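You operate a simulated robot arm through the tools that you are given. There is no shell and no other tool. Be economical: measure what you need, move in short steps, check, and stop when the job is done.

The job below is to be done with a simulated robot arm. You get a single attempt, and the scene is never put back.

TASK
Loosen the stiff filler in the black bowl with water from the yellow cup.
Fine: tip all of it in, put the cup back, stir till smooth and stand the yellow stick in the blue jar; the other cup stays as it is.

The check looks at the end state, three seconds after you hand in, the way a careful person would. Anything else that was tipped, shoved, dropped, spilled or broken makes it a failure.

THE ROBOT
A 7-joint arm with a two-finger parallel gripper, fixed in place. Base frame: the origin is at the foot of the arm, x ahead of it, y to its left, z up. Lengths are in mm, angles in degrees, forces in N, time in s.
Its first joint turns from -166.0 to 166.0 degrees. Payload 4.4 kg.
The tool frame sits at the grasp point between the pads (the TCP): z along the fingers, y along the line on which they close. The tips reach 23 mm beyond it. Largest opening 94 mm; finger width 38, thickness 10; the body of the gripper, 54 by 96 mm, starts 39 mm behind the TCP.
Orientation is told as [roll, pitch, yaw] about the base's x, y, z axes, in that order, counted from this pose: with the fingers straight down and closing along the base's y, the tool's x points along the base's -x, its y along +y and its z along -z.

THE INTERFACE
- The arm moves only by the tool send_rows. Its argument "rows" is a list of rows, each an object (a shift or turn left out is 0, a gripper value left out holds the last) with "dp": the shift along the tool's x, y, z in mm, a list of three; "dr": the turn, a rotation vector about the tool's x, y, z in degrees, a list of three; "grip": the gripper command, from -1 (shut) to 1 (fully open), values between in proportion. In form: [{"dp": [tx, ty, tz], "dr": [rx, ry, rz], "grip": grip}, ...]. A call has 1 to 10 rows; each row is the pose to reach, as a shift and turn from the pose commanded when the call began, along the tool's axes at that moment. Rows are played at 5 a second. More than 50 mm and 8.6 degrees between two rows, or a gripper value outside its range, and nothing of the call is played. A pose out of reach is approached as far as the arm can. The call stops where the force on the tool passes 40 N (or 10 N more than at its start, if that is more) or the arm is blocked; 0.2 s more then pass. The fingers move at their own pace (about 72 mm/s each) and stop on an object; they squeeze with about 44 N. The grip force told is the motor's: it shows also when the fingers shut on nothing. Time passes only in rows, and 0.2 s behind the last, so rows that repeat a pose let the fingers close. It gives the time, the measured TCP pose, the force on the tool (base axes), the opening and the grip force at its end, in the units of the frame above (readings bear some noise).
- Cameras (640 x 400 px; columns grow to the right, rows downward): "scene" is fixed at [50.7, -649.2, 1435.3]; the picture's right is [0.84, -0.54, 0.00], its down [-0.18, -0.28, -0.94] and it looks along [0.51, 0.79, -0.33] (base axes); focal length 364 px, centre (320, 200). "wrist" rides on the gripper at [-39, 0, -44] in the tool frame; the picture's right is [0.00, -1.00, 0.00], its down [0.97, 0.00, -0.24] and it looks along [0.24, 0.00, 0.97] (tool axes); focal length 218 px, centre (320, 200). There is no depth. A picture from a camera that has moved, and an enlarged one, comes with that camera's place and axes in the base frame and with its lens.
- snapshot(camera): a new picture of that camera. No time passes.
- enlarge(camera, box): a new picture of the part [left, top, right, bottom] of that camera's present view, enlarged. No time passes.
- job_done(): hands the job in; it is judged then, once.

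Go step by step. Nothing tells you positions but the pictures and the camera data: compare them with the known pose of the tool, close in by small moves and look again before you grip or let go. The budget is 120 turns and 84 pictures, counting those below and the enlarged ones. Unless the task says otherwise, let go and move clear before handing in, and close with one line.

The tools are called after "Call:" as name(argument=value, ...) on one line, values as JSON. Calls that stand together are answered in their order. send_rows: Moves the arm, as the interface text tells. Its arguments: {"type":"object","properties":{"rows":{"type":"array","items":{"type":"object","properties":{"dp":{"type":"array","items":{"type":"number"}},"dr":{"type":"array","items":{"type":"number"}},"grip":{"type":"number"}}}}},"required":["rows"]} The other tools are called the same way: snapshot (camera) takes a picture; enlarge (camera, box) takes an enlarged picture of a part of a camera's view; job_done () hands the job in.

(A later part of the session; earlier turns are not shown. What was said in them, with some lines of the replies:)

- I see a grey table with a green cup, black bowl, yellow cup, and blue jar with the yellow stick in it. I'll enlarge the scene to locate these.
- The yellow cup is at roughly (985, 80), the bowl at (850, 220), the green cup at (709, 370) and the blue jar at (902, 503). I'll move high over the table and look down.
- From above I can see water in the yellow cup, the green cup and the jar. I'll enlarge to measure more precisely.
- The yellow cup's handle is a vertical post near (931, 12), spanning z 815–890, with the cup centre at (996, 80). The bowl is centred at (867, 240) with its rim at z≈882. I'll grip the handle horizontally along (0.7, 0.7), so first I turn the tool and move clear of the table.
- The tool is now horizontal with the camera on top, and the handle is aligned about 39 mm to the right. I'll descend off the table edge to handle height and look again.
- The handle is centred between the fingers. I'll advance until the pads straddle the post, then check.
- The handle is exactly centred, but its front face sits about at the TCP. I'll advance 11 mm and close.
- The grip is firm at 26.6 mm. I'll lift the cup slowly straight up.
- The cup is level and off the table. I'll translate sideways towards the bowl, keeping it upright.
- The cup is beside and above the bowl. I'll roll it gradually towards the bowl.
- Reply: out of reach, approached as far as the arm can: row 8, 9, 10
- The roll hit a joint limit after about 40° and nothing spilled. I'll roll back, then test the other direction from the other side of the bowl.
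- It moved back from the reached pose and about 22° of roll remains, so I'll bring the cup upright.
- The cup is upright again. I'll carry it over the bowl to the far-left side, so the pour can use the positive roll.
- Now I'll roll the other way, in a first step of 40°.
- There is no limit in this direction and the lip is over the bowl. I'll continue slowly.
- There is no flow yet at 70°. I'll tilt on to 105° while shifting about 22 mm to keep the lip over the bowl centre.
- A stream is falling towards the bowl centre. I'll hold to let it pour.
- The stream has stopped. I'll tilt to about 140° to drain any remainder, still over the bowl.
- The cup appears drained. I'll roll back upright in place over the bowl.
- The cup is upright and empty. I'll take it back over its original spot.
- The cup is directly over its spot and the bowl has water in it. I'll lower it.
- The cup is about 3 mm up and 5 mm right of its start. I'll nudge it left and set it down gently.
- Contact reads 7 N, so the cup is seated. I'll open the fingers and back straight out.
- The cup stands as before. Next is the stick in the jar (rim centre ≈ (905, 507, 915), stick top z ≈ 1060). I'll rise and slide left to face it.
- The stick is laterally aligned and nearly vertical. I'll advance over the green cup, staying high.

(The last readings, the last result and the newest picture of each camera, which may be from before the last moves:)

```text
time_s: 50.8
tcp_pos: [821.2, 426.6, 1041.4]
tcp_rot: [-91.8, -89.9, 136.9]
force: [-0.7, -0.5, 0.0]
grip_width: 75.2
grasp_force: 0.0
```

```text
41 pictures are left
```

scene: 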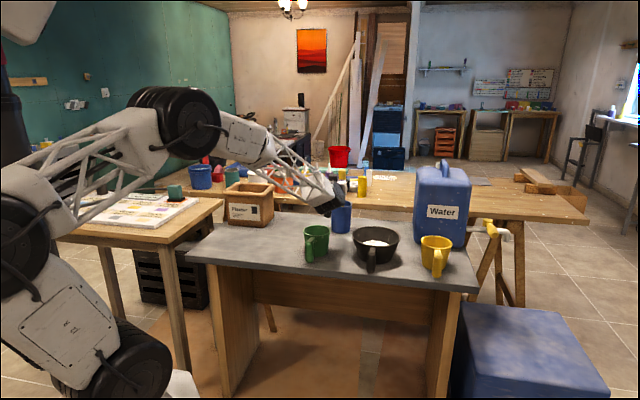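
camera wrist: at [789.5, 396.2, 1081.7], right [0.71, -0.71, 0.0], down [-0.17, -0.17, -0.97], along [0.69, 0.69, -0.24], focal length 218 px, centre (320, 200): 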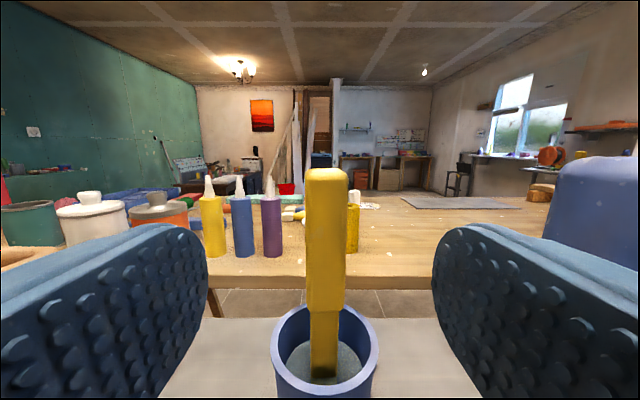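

The stick handle spans z 944–1066, about 4.5 mm right of centre. I'll lower to mid-handle, open the gripper and advance part way.

Call:
send_rows(rows=[{"dp": [15, -2, 10], "grip": 1}, {"dp": [32, -4.5, 20]}, {"dp": [32, -4.5, 45]}, {"dp": [32, -4.5, 70]}, {"dp": [32, -4.5, 85]}])

Call:
snapshot(camera="wrist")

Call:
enlarge(camera="scene", box=[280, 150, 440, 250])

```text
time_s: 52.0
tcp_pos: [885.8, 484.7, 1009.7]
tcp_rot: [-84.6, -89.8, 129.7]
force: [-1.0, 0.1, 0.0]
grip_width: 94.1
grasp_force: 0.1
```

```text
40 pictures are left
camera wrist: at [854.0, 453.2, 1048.6], right [0.71, -0.71, 0.0], down [-0.17, -0.17, -0.97], along [0.69, 0.69, -0.24], focal length 218 px, centre (320, 200)
```

wrist: 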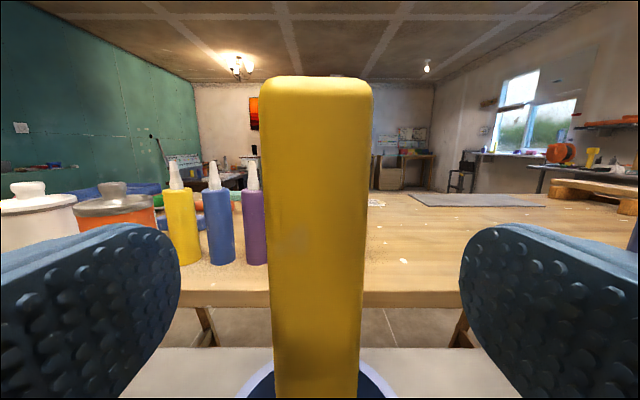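

```text
4.00 times, centred on (360, 200) of scene
camera zoom: at [50.7, -649.2, 1435.3], right [0.84, -0.54, 0.0], down [-0.18, -0.28, -0.94], along [0.51, 0.79, -0.33], focal length 1458 px, centre (160, 200)
```

zoom: 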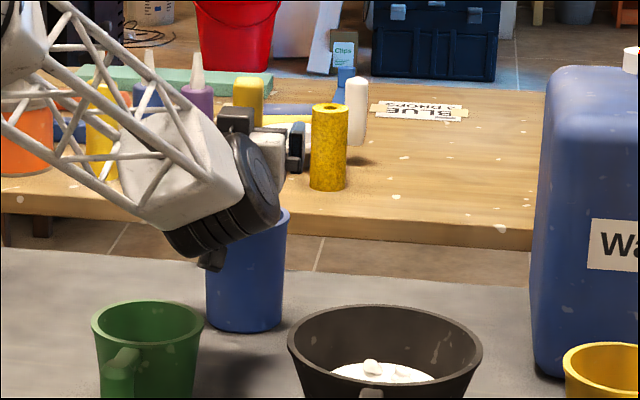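

The handle's front face is about 11 mm ahead of the TCP. I'll advance 18 mm and close.

Call:
send_rows(rows=[{"dp": [0, 0, 9]}, {"dp": [0, 0, 18]}, {"dp": [0, 0, 18], "grip": -1}, {"dp": [0, 0, 18], "grip": -1}, {"dp": [0, 0, 18], "grip": -1}, {"dp": [0, 0, 18], "grip": -1}, {"dp": [0, 0, 18], "grip": -1}])

Call:
snapshot(camera="wrist")

```text
time_s: 53.6
tcp_pos: [897.6, 496.2, 1009.8]
tcp_rot: [-88.6, -90.0, 133.8]
force: [0.1, 0.9, 0.2]
grip_width: 29.2
grasp_force: 44.1
```

```text
38 pictures are left
camera wrist: at [866.7, 464.8, 1048.6], right [0.71, -0.71, 0.0], down [-0.17, -0.17, -0.97], along [0.69, 0.69, -0.24], focal length 218 px, centre (320, 200)
```

wrist: 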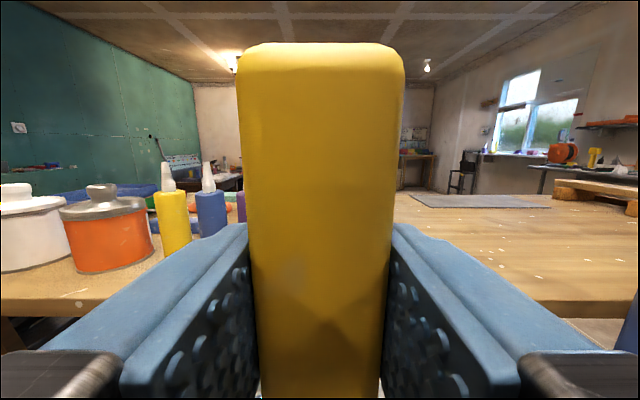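

The stick is gripped at 29 mm. I'll lift it straight up in two stages.

Call:
send_rows(rows=[{"dp": [-8, 0, 0]}, {"dp": [-18, 0, 0]}, {"dp": [-30, 0, 0]}, {"dp": [-42, 0, 0]}, {"dp": [-54, 0, 0]}, {"dp": [-66, 0, 0]}])

Call:
enlarge(camera="scene", box=[280, 130, 440, 230])

```text
time_s: 55.0
tcp_pos: [898.1, 496.4, 1074.9]
tcp_rot: [-74.6, -89.9, 119.8]
force: [-0.3, -0.8, -1.3]
grip_width: 29.2
grasp_force: 44.0
```

```text
4.00 times, centred on (360, 180) of scene
camera zoom: at [50.7, -649.2, 1435.3], right [0.84, -0.54, 0.0], down [-0.18, -0.28, -0.94], along [0.51, 0.79, -0.33], focal length 1458 px, centre (160, 280)
```

zoom: 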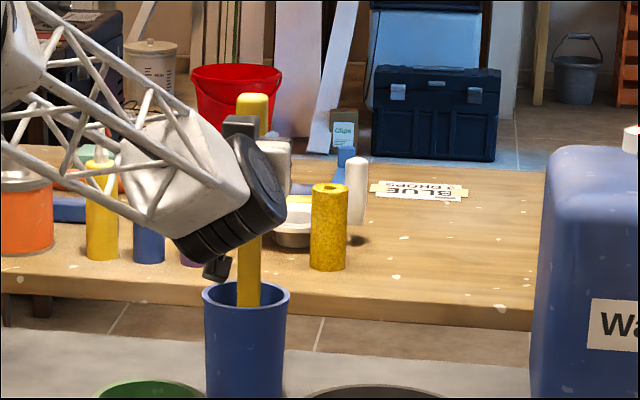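

Call:
send_rows(rows=[{"dp": [-14, 0, 0]}, {"dp": [-28, 0, 0]}, {"dp": [-42, 0, 0]}, {"dp": [-56, 0, 0]}, {"dp": [-66, 0, 0]}, {"dp": [-72, 0, 0]}])

Call:
enlarge(camera="scene", box=[280, 130, 440, 230])

```text
time_s: 56.4
tcp_pos: [897.3, 496.3, 1147.0]
tcp_rot: [-72.4, -89.9, 117.5]
force: [0.0, -0.6, -0.8]
grip_width: 29.1
grasp_force: 44.0
```

```text
4.00 times, centred on (360, 180) of scene
camera zoom: at [50.7, -649.2, 1435.3], right [0.84, -0.54, 0.0], down [-0.18, -0.28, -0.94], along [0.51, 0.79, -0.33], focal length 1458 px, centre (160, 280)
```

zoom: 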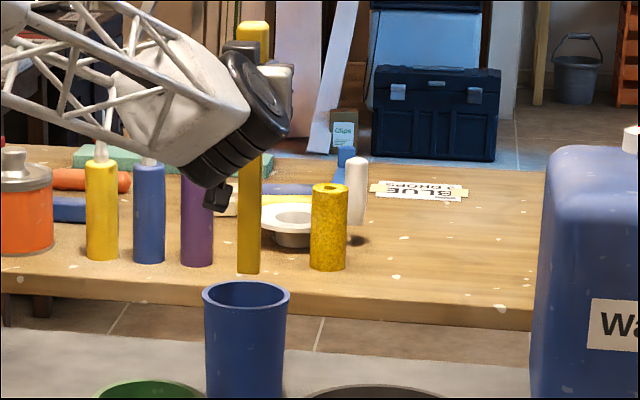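

The stick is clear of the jar, with its tip about 207 mm below the TCP. I'll carry it across to above the bowl centre.

Call:
send_rows(rows=[{"dp": [0, -8, -10]}, {"dp": [0, -24, -31]}, {"dp": [0, -42, -54]}, {"dp": [0, -60, -77]}, {"dp": [0, -78, -100]}, {"dp": [0, -96, -124]}, {"dp": [0, -114, -147]}, {"dp": [0, -132, -170]}, {"dp": [0, -150, -193]}, {"dp": [0, -160, -206]}])

Call:
enlarge(camera="scene", box=[280, 150, 480, 275])

Call:
snapshot(camera="wrist")

```text
time_s: 58.6
tcp_pos: [866.6, 237.1, 1146.4]
tcp_rot: [-84.6, -89.9, 129.6]
force: [-0.5, -0.4, -0.1]
grip_width: 28.9
grasp_force: 44.1
```

```text
3.20 times, centred on (380, 212) of scene
camera zoom: at [50.7, -649.2, 1435.3], right [0.84, -0.54, 0.0], down [-0.18, -0.28, -0.94], along [0.51, 0.79, -0.33], focal length 1166 px, centre (128, 160)
```

zoom: 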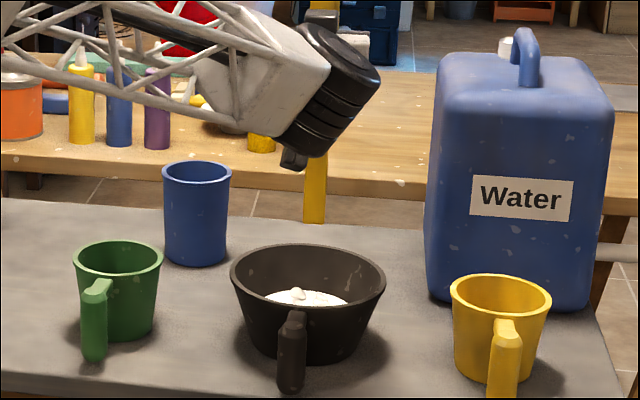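

```text
34 pictures are left
camera wrist: at [833.8, 206.1, 1187.3], right [0.71, -0.71, 0.0], down [-0.17, -0.17, -0.97], along [0.69, 0.69, -0.24], focal length 218 px, centre (320, 200)
```

wrist: 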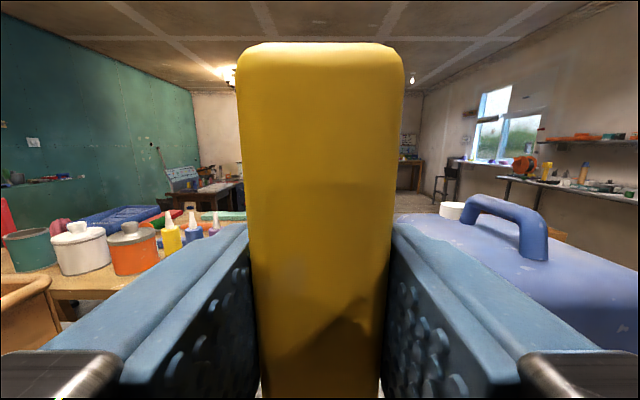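

The tip is above the bowl centre at z ≈ 940. I'll lower it into the filler to about 15 mm above the bowl floor.

Call:
send_rows(rows=[{"dp": [15, 3, 0]}, {"dp": [35, 4, 0]}, {"dp": [55, 4, 0]}, {"dp": [72, 4, 0]}, {"dp": [86, 4, 0]}, {"dp": [98, 4, 0]}, {"dp": [108, 4, 0]}, {"dp": [114, 4, 0]}, {"dp": [118, 4, 0]}])

Call:
enlarge(camera="scene", box=[280, 150, 480, 275])

```text
time_s: 60.6
tcp_pos: [861.9, 239.3, 1029.2]
tcp_rot: [-81.7, -90.0, 126.8]
force: [-0.3, -0.3, 0.2]
grip_width: 29.3
grasp_force: 44.0
```

```text
3.20 times, centred on (380, 212) of scene
camera zoom: at [50.7, -649.2, 1435.3], right [0.84, -0.54, 0.0], down [-0.18, -0.28, -0.94], along [0.51, 0.79, -0.33], focal length 1166 px, centre (128, 160)
```

zoom: 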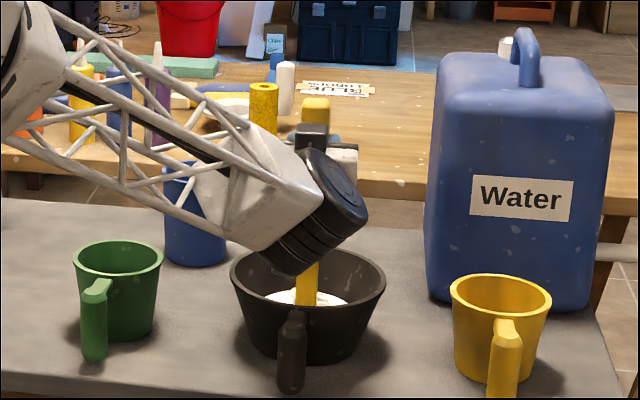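

The stick is in the filler with no resistance beyond noise. I'll stir in circles of 28 mm radius.

Call:
send_rows(rows=[{"dp": [0, 28, 0]}, {"dp": [0, 21.4, 18]}, {"dp": [0, 4.9, 27.6]}, {"dp": [0, -14, 24.2]}, {"dp": [0, -26.3, 9.6]}, {"dp": [0, -26.3, -9.6]}, {"dp": [0, -14, -24.2]}, {"dp": [0, 4.9, -27.6]}, {"dp": [0, 21.4, -18]}, {"dp": [0, 28, 0]}])

Call:
send_rows(rows=[{"dp": [0, -5.3, 16.5]}, {"dp": [0, -19.3, 26.6]}, {"dp": [0, -36.7, 26.6]}, {"dp": [0, -50.7, 16.5]}, {"dp": [0, -56, 0]}, {"dp": [0, -50.7, -16.5]}, {"dp": [0, -36.7, -26.6]}, {"dp": [0, -19.3, -26.6]}, {"dp": [0, -5.3, -16.5]}, {"dp": [0, 0, 0]}])

Call:
enlarge(camera="scene", box=[330, 210, 430, 272])

```text
time_s: 62.8
tcp_pos: [843.5, 259.3, 1030.5]
tcp_rot: [-76.4, -90.0, 121.5]
force: [-0.4, -0.3, 0.2]
grip_width: 29.3
grasp_force: 44.2
```

```text
time_s: 65.0
tcp_pos: [844.6, 261.6, 1029.8]
tcp_rot: [-82.3, -89.9, 127.4]
force: [-0.8, -0.3, -0.9]
grip_width: 29.3
grasp_force: 44.3
```

```text
6.40 times, centred on (380, 241) of scene
camera zoom: at [50.7, -649.2, 1435.3], right [0.84, -0.54, 0.0], down [-0.18, -0.28, -0.94], along [0.51, 0.79, -0.33], focal length 2332 px, centre (-64, -62)
```

zoom: 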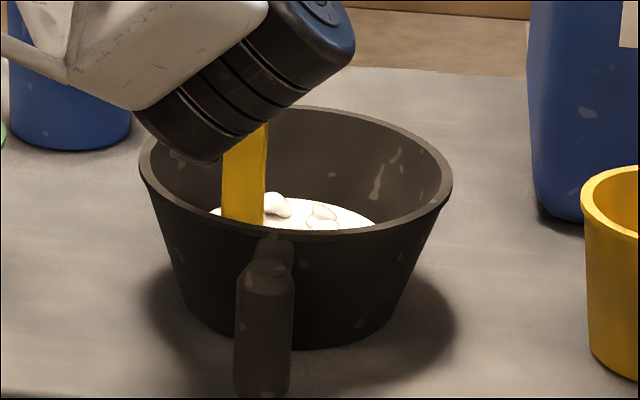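

Lumps remain, so I'll go about 5 mm deeper and keep stirring.

Call:
send_rows(rows=[{"dp": [5, -5.3, 16.5]}, {"dp": [5, -19.3, 26.6]}, {"dp": [5, -36.7, 26.6]}, {"dp": [5, -50.7, 16.5]}, {"dp": [5, -56, 0]}, {"dp": [5, -50.7, -16.5]}, {"dp": [5, -36.7, -26.6]}, {"dp": [5, -19.3, -26.6]}, {"dp": [5, -5.3, -16.5]}, {"dp": [5, 0, 0]}])

Call:
send_rows(rows=[{"dp": [0, -5.3, 16.5]}, {"dp": [0, -19.3, 26.6]}, {"dp": [0, -36.7, 26.6]}, {"dp": [0, -50.7, 16.5]}, {"dp": [0, -56, 0]}, {"dp": [0, -50.7, -16.5]}, {"dp": [0, -36.7, -26.6]}, {"dp": [0, -19.3, -26.6]}, {"dp": [0, -5.3, -16.5]}, {"dp": [0, 0, 0]}])

Call:
send_rows(rows=[{"dp": [0, -5.3, 16.5]}, {"dp": [0, -19.3, 26.6]}, {"dp": [0, -36.7, 26.6]}, {"dp": [0, -50.7, 16.5]}, {"dp": [0, -56, 0]}, {"dp": [0, -50.7, -16.5]}, {"dp": [0, -36.7, -26.6]}, {"dp": [0, -19.3, -26.6]}, {"dp": [0, -5.3, -16.5]}, {"dp": [0, 0, 0]}])

Call:
enlarge(camera="scene", box=[330, 210, 430, 272])

```text
time_s: 67.2
tcp_pos: [843.6, 260.2, 1024.9]
tcp_rot: [-94.6, -89.9, 139.8]
force: [0.7, 0.4, -1.2]
grip_width: 28.9
grasp_force: 44.2
```

```text
time_s: 69.4
tcp_pos: [842.9, 257.4, 1025.2]
tcp_rot: [-99.7, -89.8, 144.8]
force: [0.2, 0.4, -0.2]
grip_width: 28.9
grasp_force: 43.7
```

```text
time_s: 71.6
tcp_pos: [843.4, 259.6, 1027.1]
tcp_rot: [-101.2, -89.8, 146.3]
force: [-0.2, 0.6, -1.6]
grip_width: 29.3
grasp_force: 43.8
```

```text
6.40 times, centred on (380, 241) of scene
camera zoom: at [50.7, -649.2, 1435.3], right [0.84, -0.54, 0.0], down [-0.18, -0.28, -0.94], along [0.51, 0.79, -0.33], focal length 2332 px, centre (-64, -62)
```

zoom: 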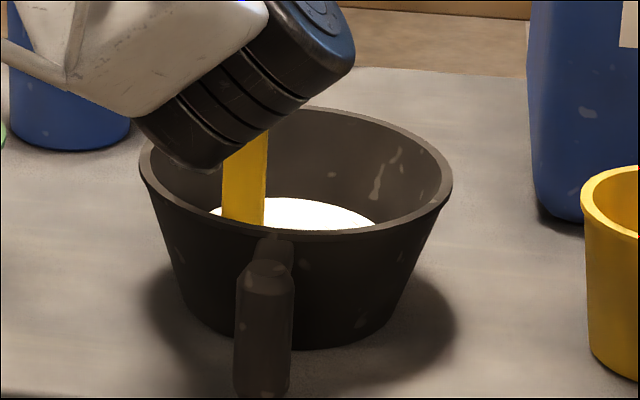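

The surface looks smooth now. I'll do two more rounds to be sure, then lift out from the centre.

Call:
send_rows(rows=[{"dp": [0, -5.3, 16.5]}, {"dp": [0, -19.3, 26.6]}, {"dp": [0, -36.7, 26.6]}, {"dp": [0, -50.7, 16.5]}, {"dp": [0, -56, 0]}, {"dp": [0, -50.7, -16.5]}, {"dp": [0, -36.7, -26.6]}, {"dp": [0, -19.3, -26.6]}, {"dp": [0, -5.3, -16.5]}, {"dp": [0, 0, 0]}])

Call:
send_rows(rows=[{"dp": [0, -5.3, 16.5]}, {"dp": [0, -19.3, 26.6]}, {"dp": [0, -36.7, 26.6]}, {"dp": [0, -50.7, 16.5]}, {"dp": [0, -56, 0]}, {"dp": [0, -50.7, -16.5]}, {"dp": [0, -36.7, -26.6]}, {"dp": [0, -19.3, -26.6]}, {"dp": [0, -14, -14]}, {"dp": [0, -28, 0]}])

Call:
send_rows(rows=[{"dp": [-8, 0, 0]}, {"dp": [-24, 0, 0]}, {"dp": [-42, 0, 0]}, {"dp": [-60, 0, 0]}, {"dp": [-80, 0, 0]}, {"dp": [-100, 0, 0]}, {"dp": [-116, 0, 0]}, {"dp": [-127, 0, 0]}, {"dp": [-127, 0, 0]}, {"dp": [-127, 0, 0]}])

Call:
enlarge(camera="scene", box=[280, 150, 480, 275])

Call:
snapshot(camera="wrist")

```text
time_s: 73.8
tcp_pos: [843.0, 260.4, 1024.5]
tcp_rot: [-103.9, -89.8, 148.9]
force: [-0.8, -0.3, -0.8]
grip_width: 29.2
grasp_force: 44.1
```

```text
time_s: 76.0
tcp_pos: [864.5, 239.2, 1025.0]
tcp_rot: [-82.2, -89.8, 127.3]
force: [-0.6, 0.2, -0.1]
grip_width: 29.3
grasp_force: 44.1
```

```text
time_s: 78.2
tcp_pos: [862.2, 239.3, 1152.3]
tcp_rot: [-87.1, -89.9, 132.2]
force: [-0.3, -0.2, -0.4]
grip_width: 29.2
grasp_force: 43.7
```

```text
3.20 times, centred on (380, 212) of scene
camera zoom: at [50.7, -649.2, 1435.3], right [0.84, -0.54, 0.0], down [-0.18, -0.28, -0.94], along [0.51, 0.79, -0.33], focal length 1166 px, centre (128, 160)
```

zoom: 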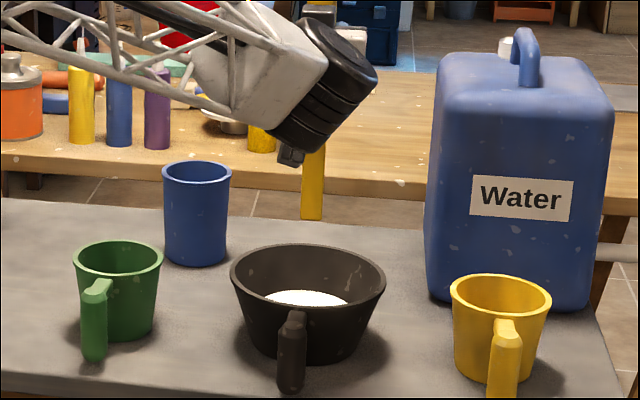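

```text
29 pictures are left
camera wrist: at [831.2, 207.9, 1191.9], right [0.71, -0.71, 0.0], down [-0.17, -0.17, -0.97], along [0.69, 0.69, -0.24], focal length 218 px, centre (320, 200)
```

wrist: 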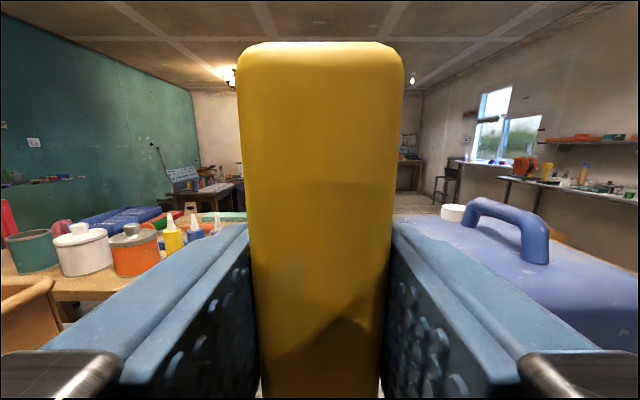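

The filler is smooth and the stick is upright. I'll carry it back over the jar.

Call:
send_rows(rows=[{"dp": [0, 8, 10]}, {"dp": [0, 24, 31]}, {"dp": [0, 42, 54]}, {"dp": [0, 60, 77]}, {"dp": [0, 78, 100]}, {"dp": [0, 96, 124]}, {"dp": [0, 114, 147]}, {"dp": [0, 132, 170]}, {"dp": [0, 148, 193]}, {"dp": [0, 156, 206]}])

Call:
enlarge(camera="scene", box=[280, 130, 440, 230])

```text
time_s: 80.4
tcp_pos: [897.7, 496.3, 1151.5]
tcp_rot: [-86.7, -89.8, 131.7]
force: [0.2, 0.6, -0.9]
grip_width: 29.4
grasp_force: 44.5
```

```text
4.00 times, centred on (360, 180) of scene
camera zoom: at [50.7, -649.2, 1435.3], right [0.84, -0.54, 0.0], down [-0.18, -0.28, -0.94], along [0.51, 0.79, -0.33], focal length 1458 px, centre (160, 280)
```

zoom: 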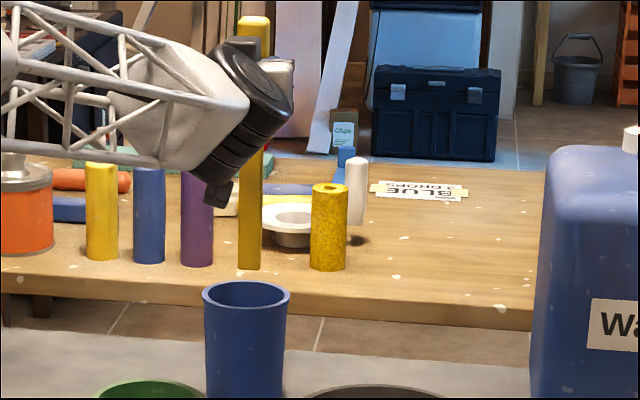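

Same alignment as on the way out, with the tip centred over the jar. I'll lower the stick in.

Call:
send_rows(rows=[{"dp": [10, 0, 0]}, {"dp": [24, 0, 0]}, {"dp": [40, 0, 0]}, {"dp": [56, 0, 0]}, {"dp": [72, 0, 0]}, {"dp": [88, 0, 0]}, {"dp": [104, 0, 0]}, {"dp": [118, 0, 0]}, {"dp": [130, 0, 0]}, {"dp": [137, 0, 0]}])

Call:
enlarge(camera="scene", box=[280, 150, 440, 250])

```text
time_s: 82.6
tcp_pos: [896.5, 496.1, 1015.2]
tcp_rot: [-95.4, -89.9, 140.4]
force: [-0.5, -0.5, -1.2]
grip_width: 29.0
grasp_force: 44.0
```

```text
4.00 times, centred on (360, 200) of scene
camera zoom: at [50.7, -649.2, 1435.3], right [0.84, -0.54, 0.0], down [-0.18, -0.28, -0.94], along [0.51, 0.79, -0.33], focal length 1458 px, centre (160, 200)
```

zoom: 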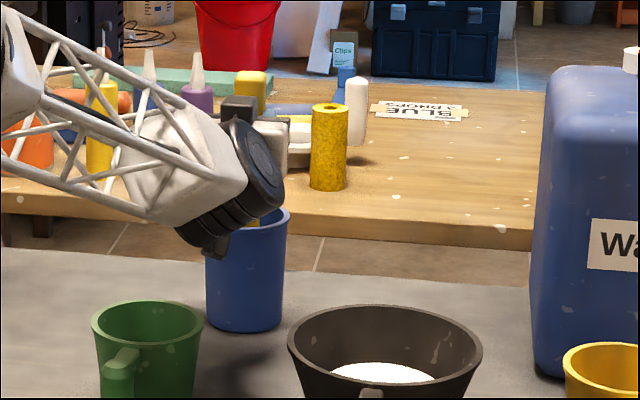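

Five mm remain, so I'll lower gently until it touches.

Call:
send_rows(rows=[{"dp": [1.5, 0, 0]}, {"dp": [3, 0, 0]}, {"dp": [4, 0, 0]}, {"dp": [5, 0, 0]}, {"dp": [5.6, 0, 0]}])

```text
time_s: 83.8
tcp_pos: [898.2, 496.4, 1008.2]
tcp_rot: [-91.1, -89.9, 136.1]
force: [-0.8, -0.2, 0.0]
grip_width: 29.3
grasp_force: 43.9
```

Call:
send_rows(rows=[{"dp": [0.5, 0, 0]}, {"dp": [1, 0, 0]}, {"dp": [1, 0, 0]}])

```text
time_s: 84.6
tcp_pos: [898.9, 495.7, 1008.2]
tcp_rot: [-116.5, -89.7, 161.6]
force: [-0.6, 2.3, 8.9]
grip_width: 29.1
grasp_force: 43.8
```

Contact is confirmed at 9 N, with the stick standing on the jar bottom. I'll open gradually and back out straight.

Call:
send_rows(rows=[{"grip": -0.3}, {"grip": 0.1}, {"grip": 0.5}, {"grip": 0.8}, {"grip": 0.8}])

Call:
snapshot(camera="wrist")

```text
time_s: 85.8
tcp_pos: [897.9, 495.0, 1007.3]
tcp_rot: [-88.0, -90.0, 133.1]
force: [0.5, -0.3, -0.1]
grip_width: 84.4
grasp_force: 0.1
```

```text
26 pictures are left
camera wrist: at [867.0, 464.9, 1047.0], right [0.71, -0.71, 0.0], down [-0.17, -0.17, -0.97], along [0.69, 0.69, -0.24], focal length 218 px, centre (320, 200)
```

wrist: 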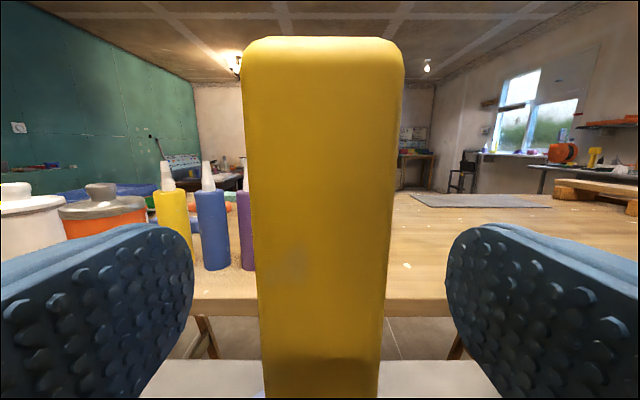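

Call:
send_rows(rows=[{"dp": [0, 0, -20]}, {"dp": [0, 0, -50]}, {"dp": [-10, 0, -85]}, {"dp": [-25, 0, -120]}, {"dp": [-40, 0, -160]}, {"dp": [-60, 0, -200]}, {"dp": [-80, 0, -240]}, {"dp": [-100, 0, -280]}, {"dp": [-115, 0, -320]}, {"dp": [-125, 0, -355]}])

Call:
snapshot(camera="wrist")

Call:
enlarge(camera="scene", box=[280, 150, 480, 275])

```text
time_s: 88.0
tcp_pos: [648.7, 243.4, 1133.6]
tcp_rot: [-85.1, -89.9, 130.2]
force: [0.7, 0.8, -0.9]
grip_width: 84.6
grasp_force: 0.2
```

```text
25 pictures are left
camera wrist: at [616.4, 212.9, 1173.4], right [0.71, -0.71, 0.0], down [-0.17, -0.17, -0.97], along [0.69, 0.69, -0.24], focal length 218 px, centre (320, 200)
```

wrist: 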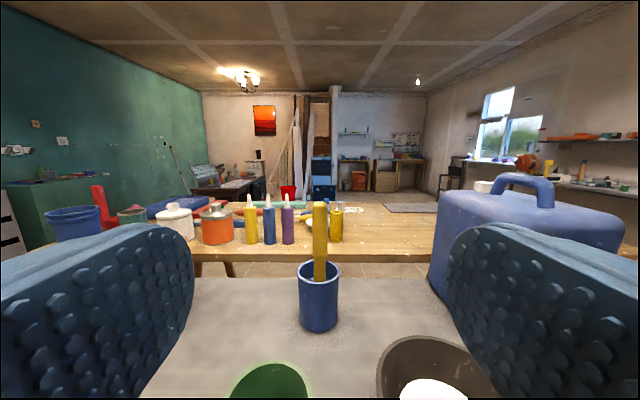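

```text
3.20 times, centred on (380, 212) of scene
camera zoom: at [50.7, -649.2, 1435.3], right [0.84, -0.54, 0.0], down [-0.18, -0.28, -0.94], along [0.51, 0.79, -0.33], focal length 1166 px, centre (128, 160)
```

zoom: 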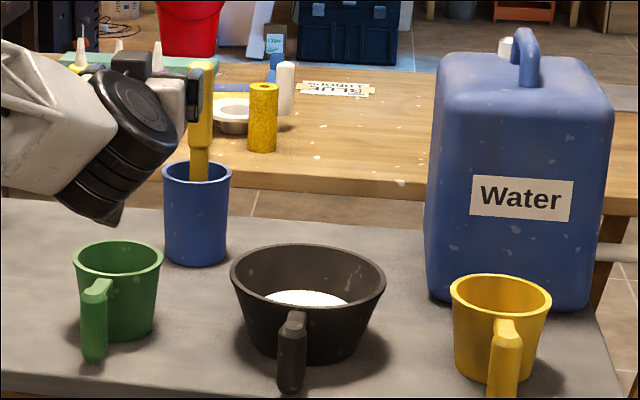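

Everything stands in place. For a final check that the cup is empty and the filler smooth, I'll raise the arm and tilt the camera down.

Call:
send_rows(rows=[{"dp": [-20, -20, 0], "dr": [0, 6, 0]}, {"dp": [-40, -40, 0], "dr": [0, 12, 0]}, {"dp": [-60, -60, 0], "dr": [0, 18, 0]}, {"dp": [-80, -80, 0], "dr": [0, 24, 0]}, {"dp": [-100, -100, 0], "dr": [0, 30, 0]}, {"dp": [-120, -120, 0], "dr": [0, 36, 0]}, {"dp": [-140, -140, 0], "dr": [0, 42, 0]}, {"dp": [-160, -160, 0], "dr": [0, 48, 0]}])

Call:
snapshot(camera="wrist")

```text
time_s: 89.8
tcp_pos: [760.6, 133.8, 1291.2]
tcp_rot: [-0.2, -42.0, 45.2]
force: [-0.9, -0.3, 0.7]
grip_width: 84.3
grasp_force: 0.0
```

```text
23 pictures are left
camera wrist: at [759.7, 133.1, 1351.3], right [0.71, -0.71, 0.0], down [-0.62, -0.63, -0.47], along [0.33, 0.33, -0.88], focal length 218 px, centre (320, 200)
```

wrist: 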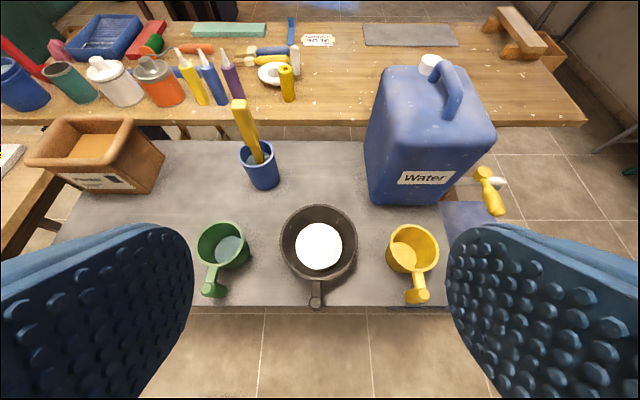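

The yellow cup is empty and back in its place, the filler is smooth, the stick stands in the jar, and nothing looks spilled. I'm handing in.

Call:
job_done()

```text
The job is handed in.
```

The job is handed in: all the water from the yellow cup went into the bowl and the filler is stirred smooth. The cup is back within a few millimetres of its spot, the yellow stick stands in the blue jar, and the green cup was left untouched.
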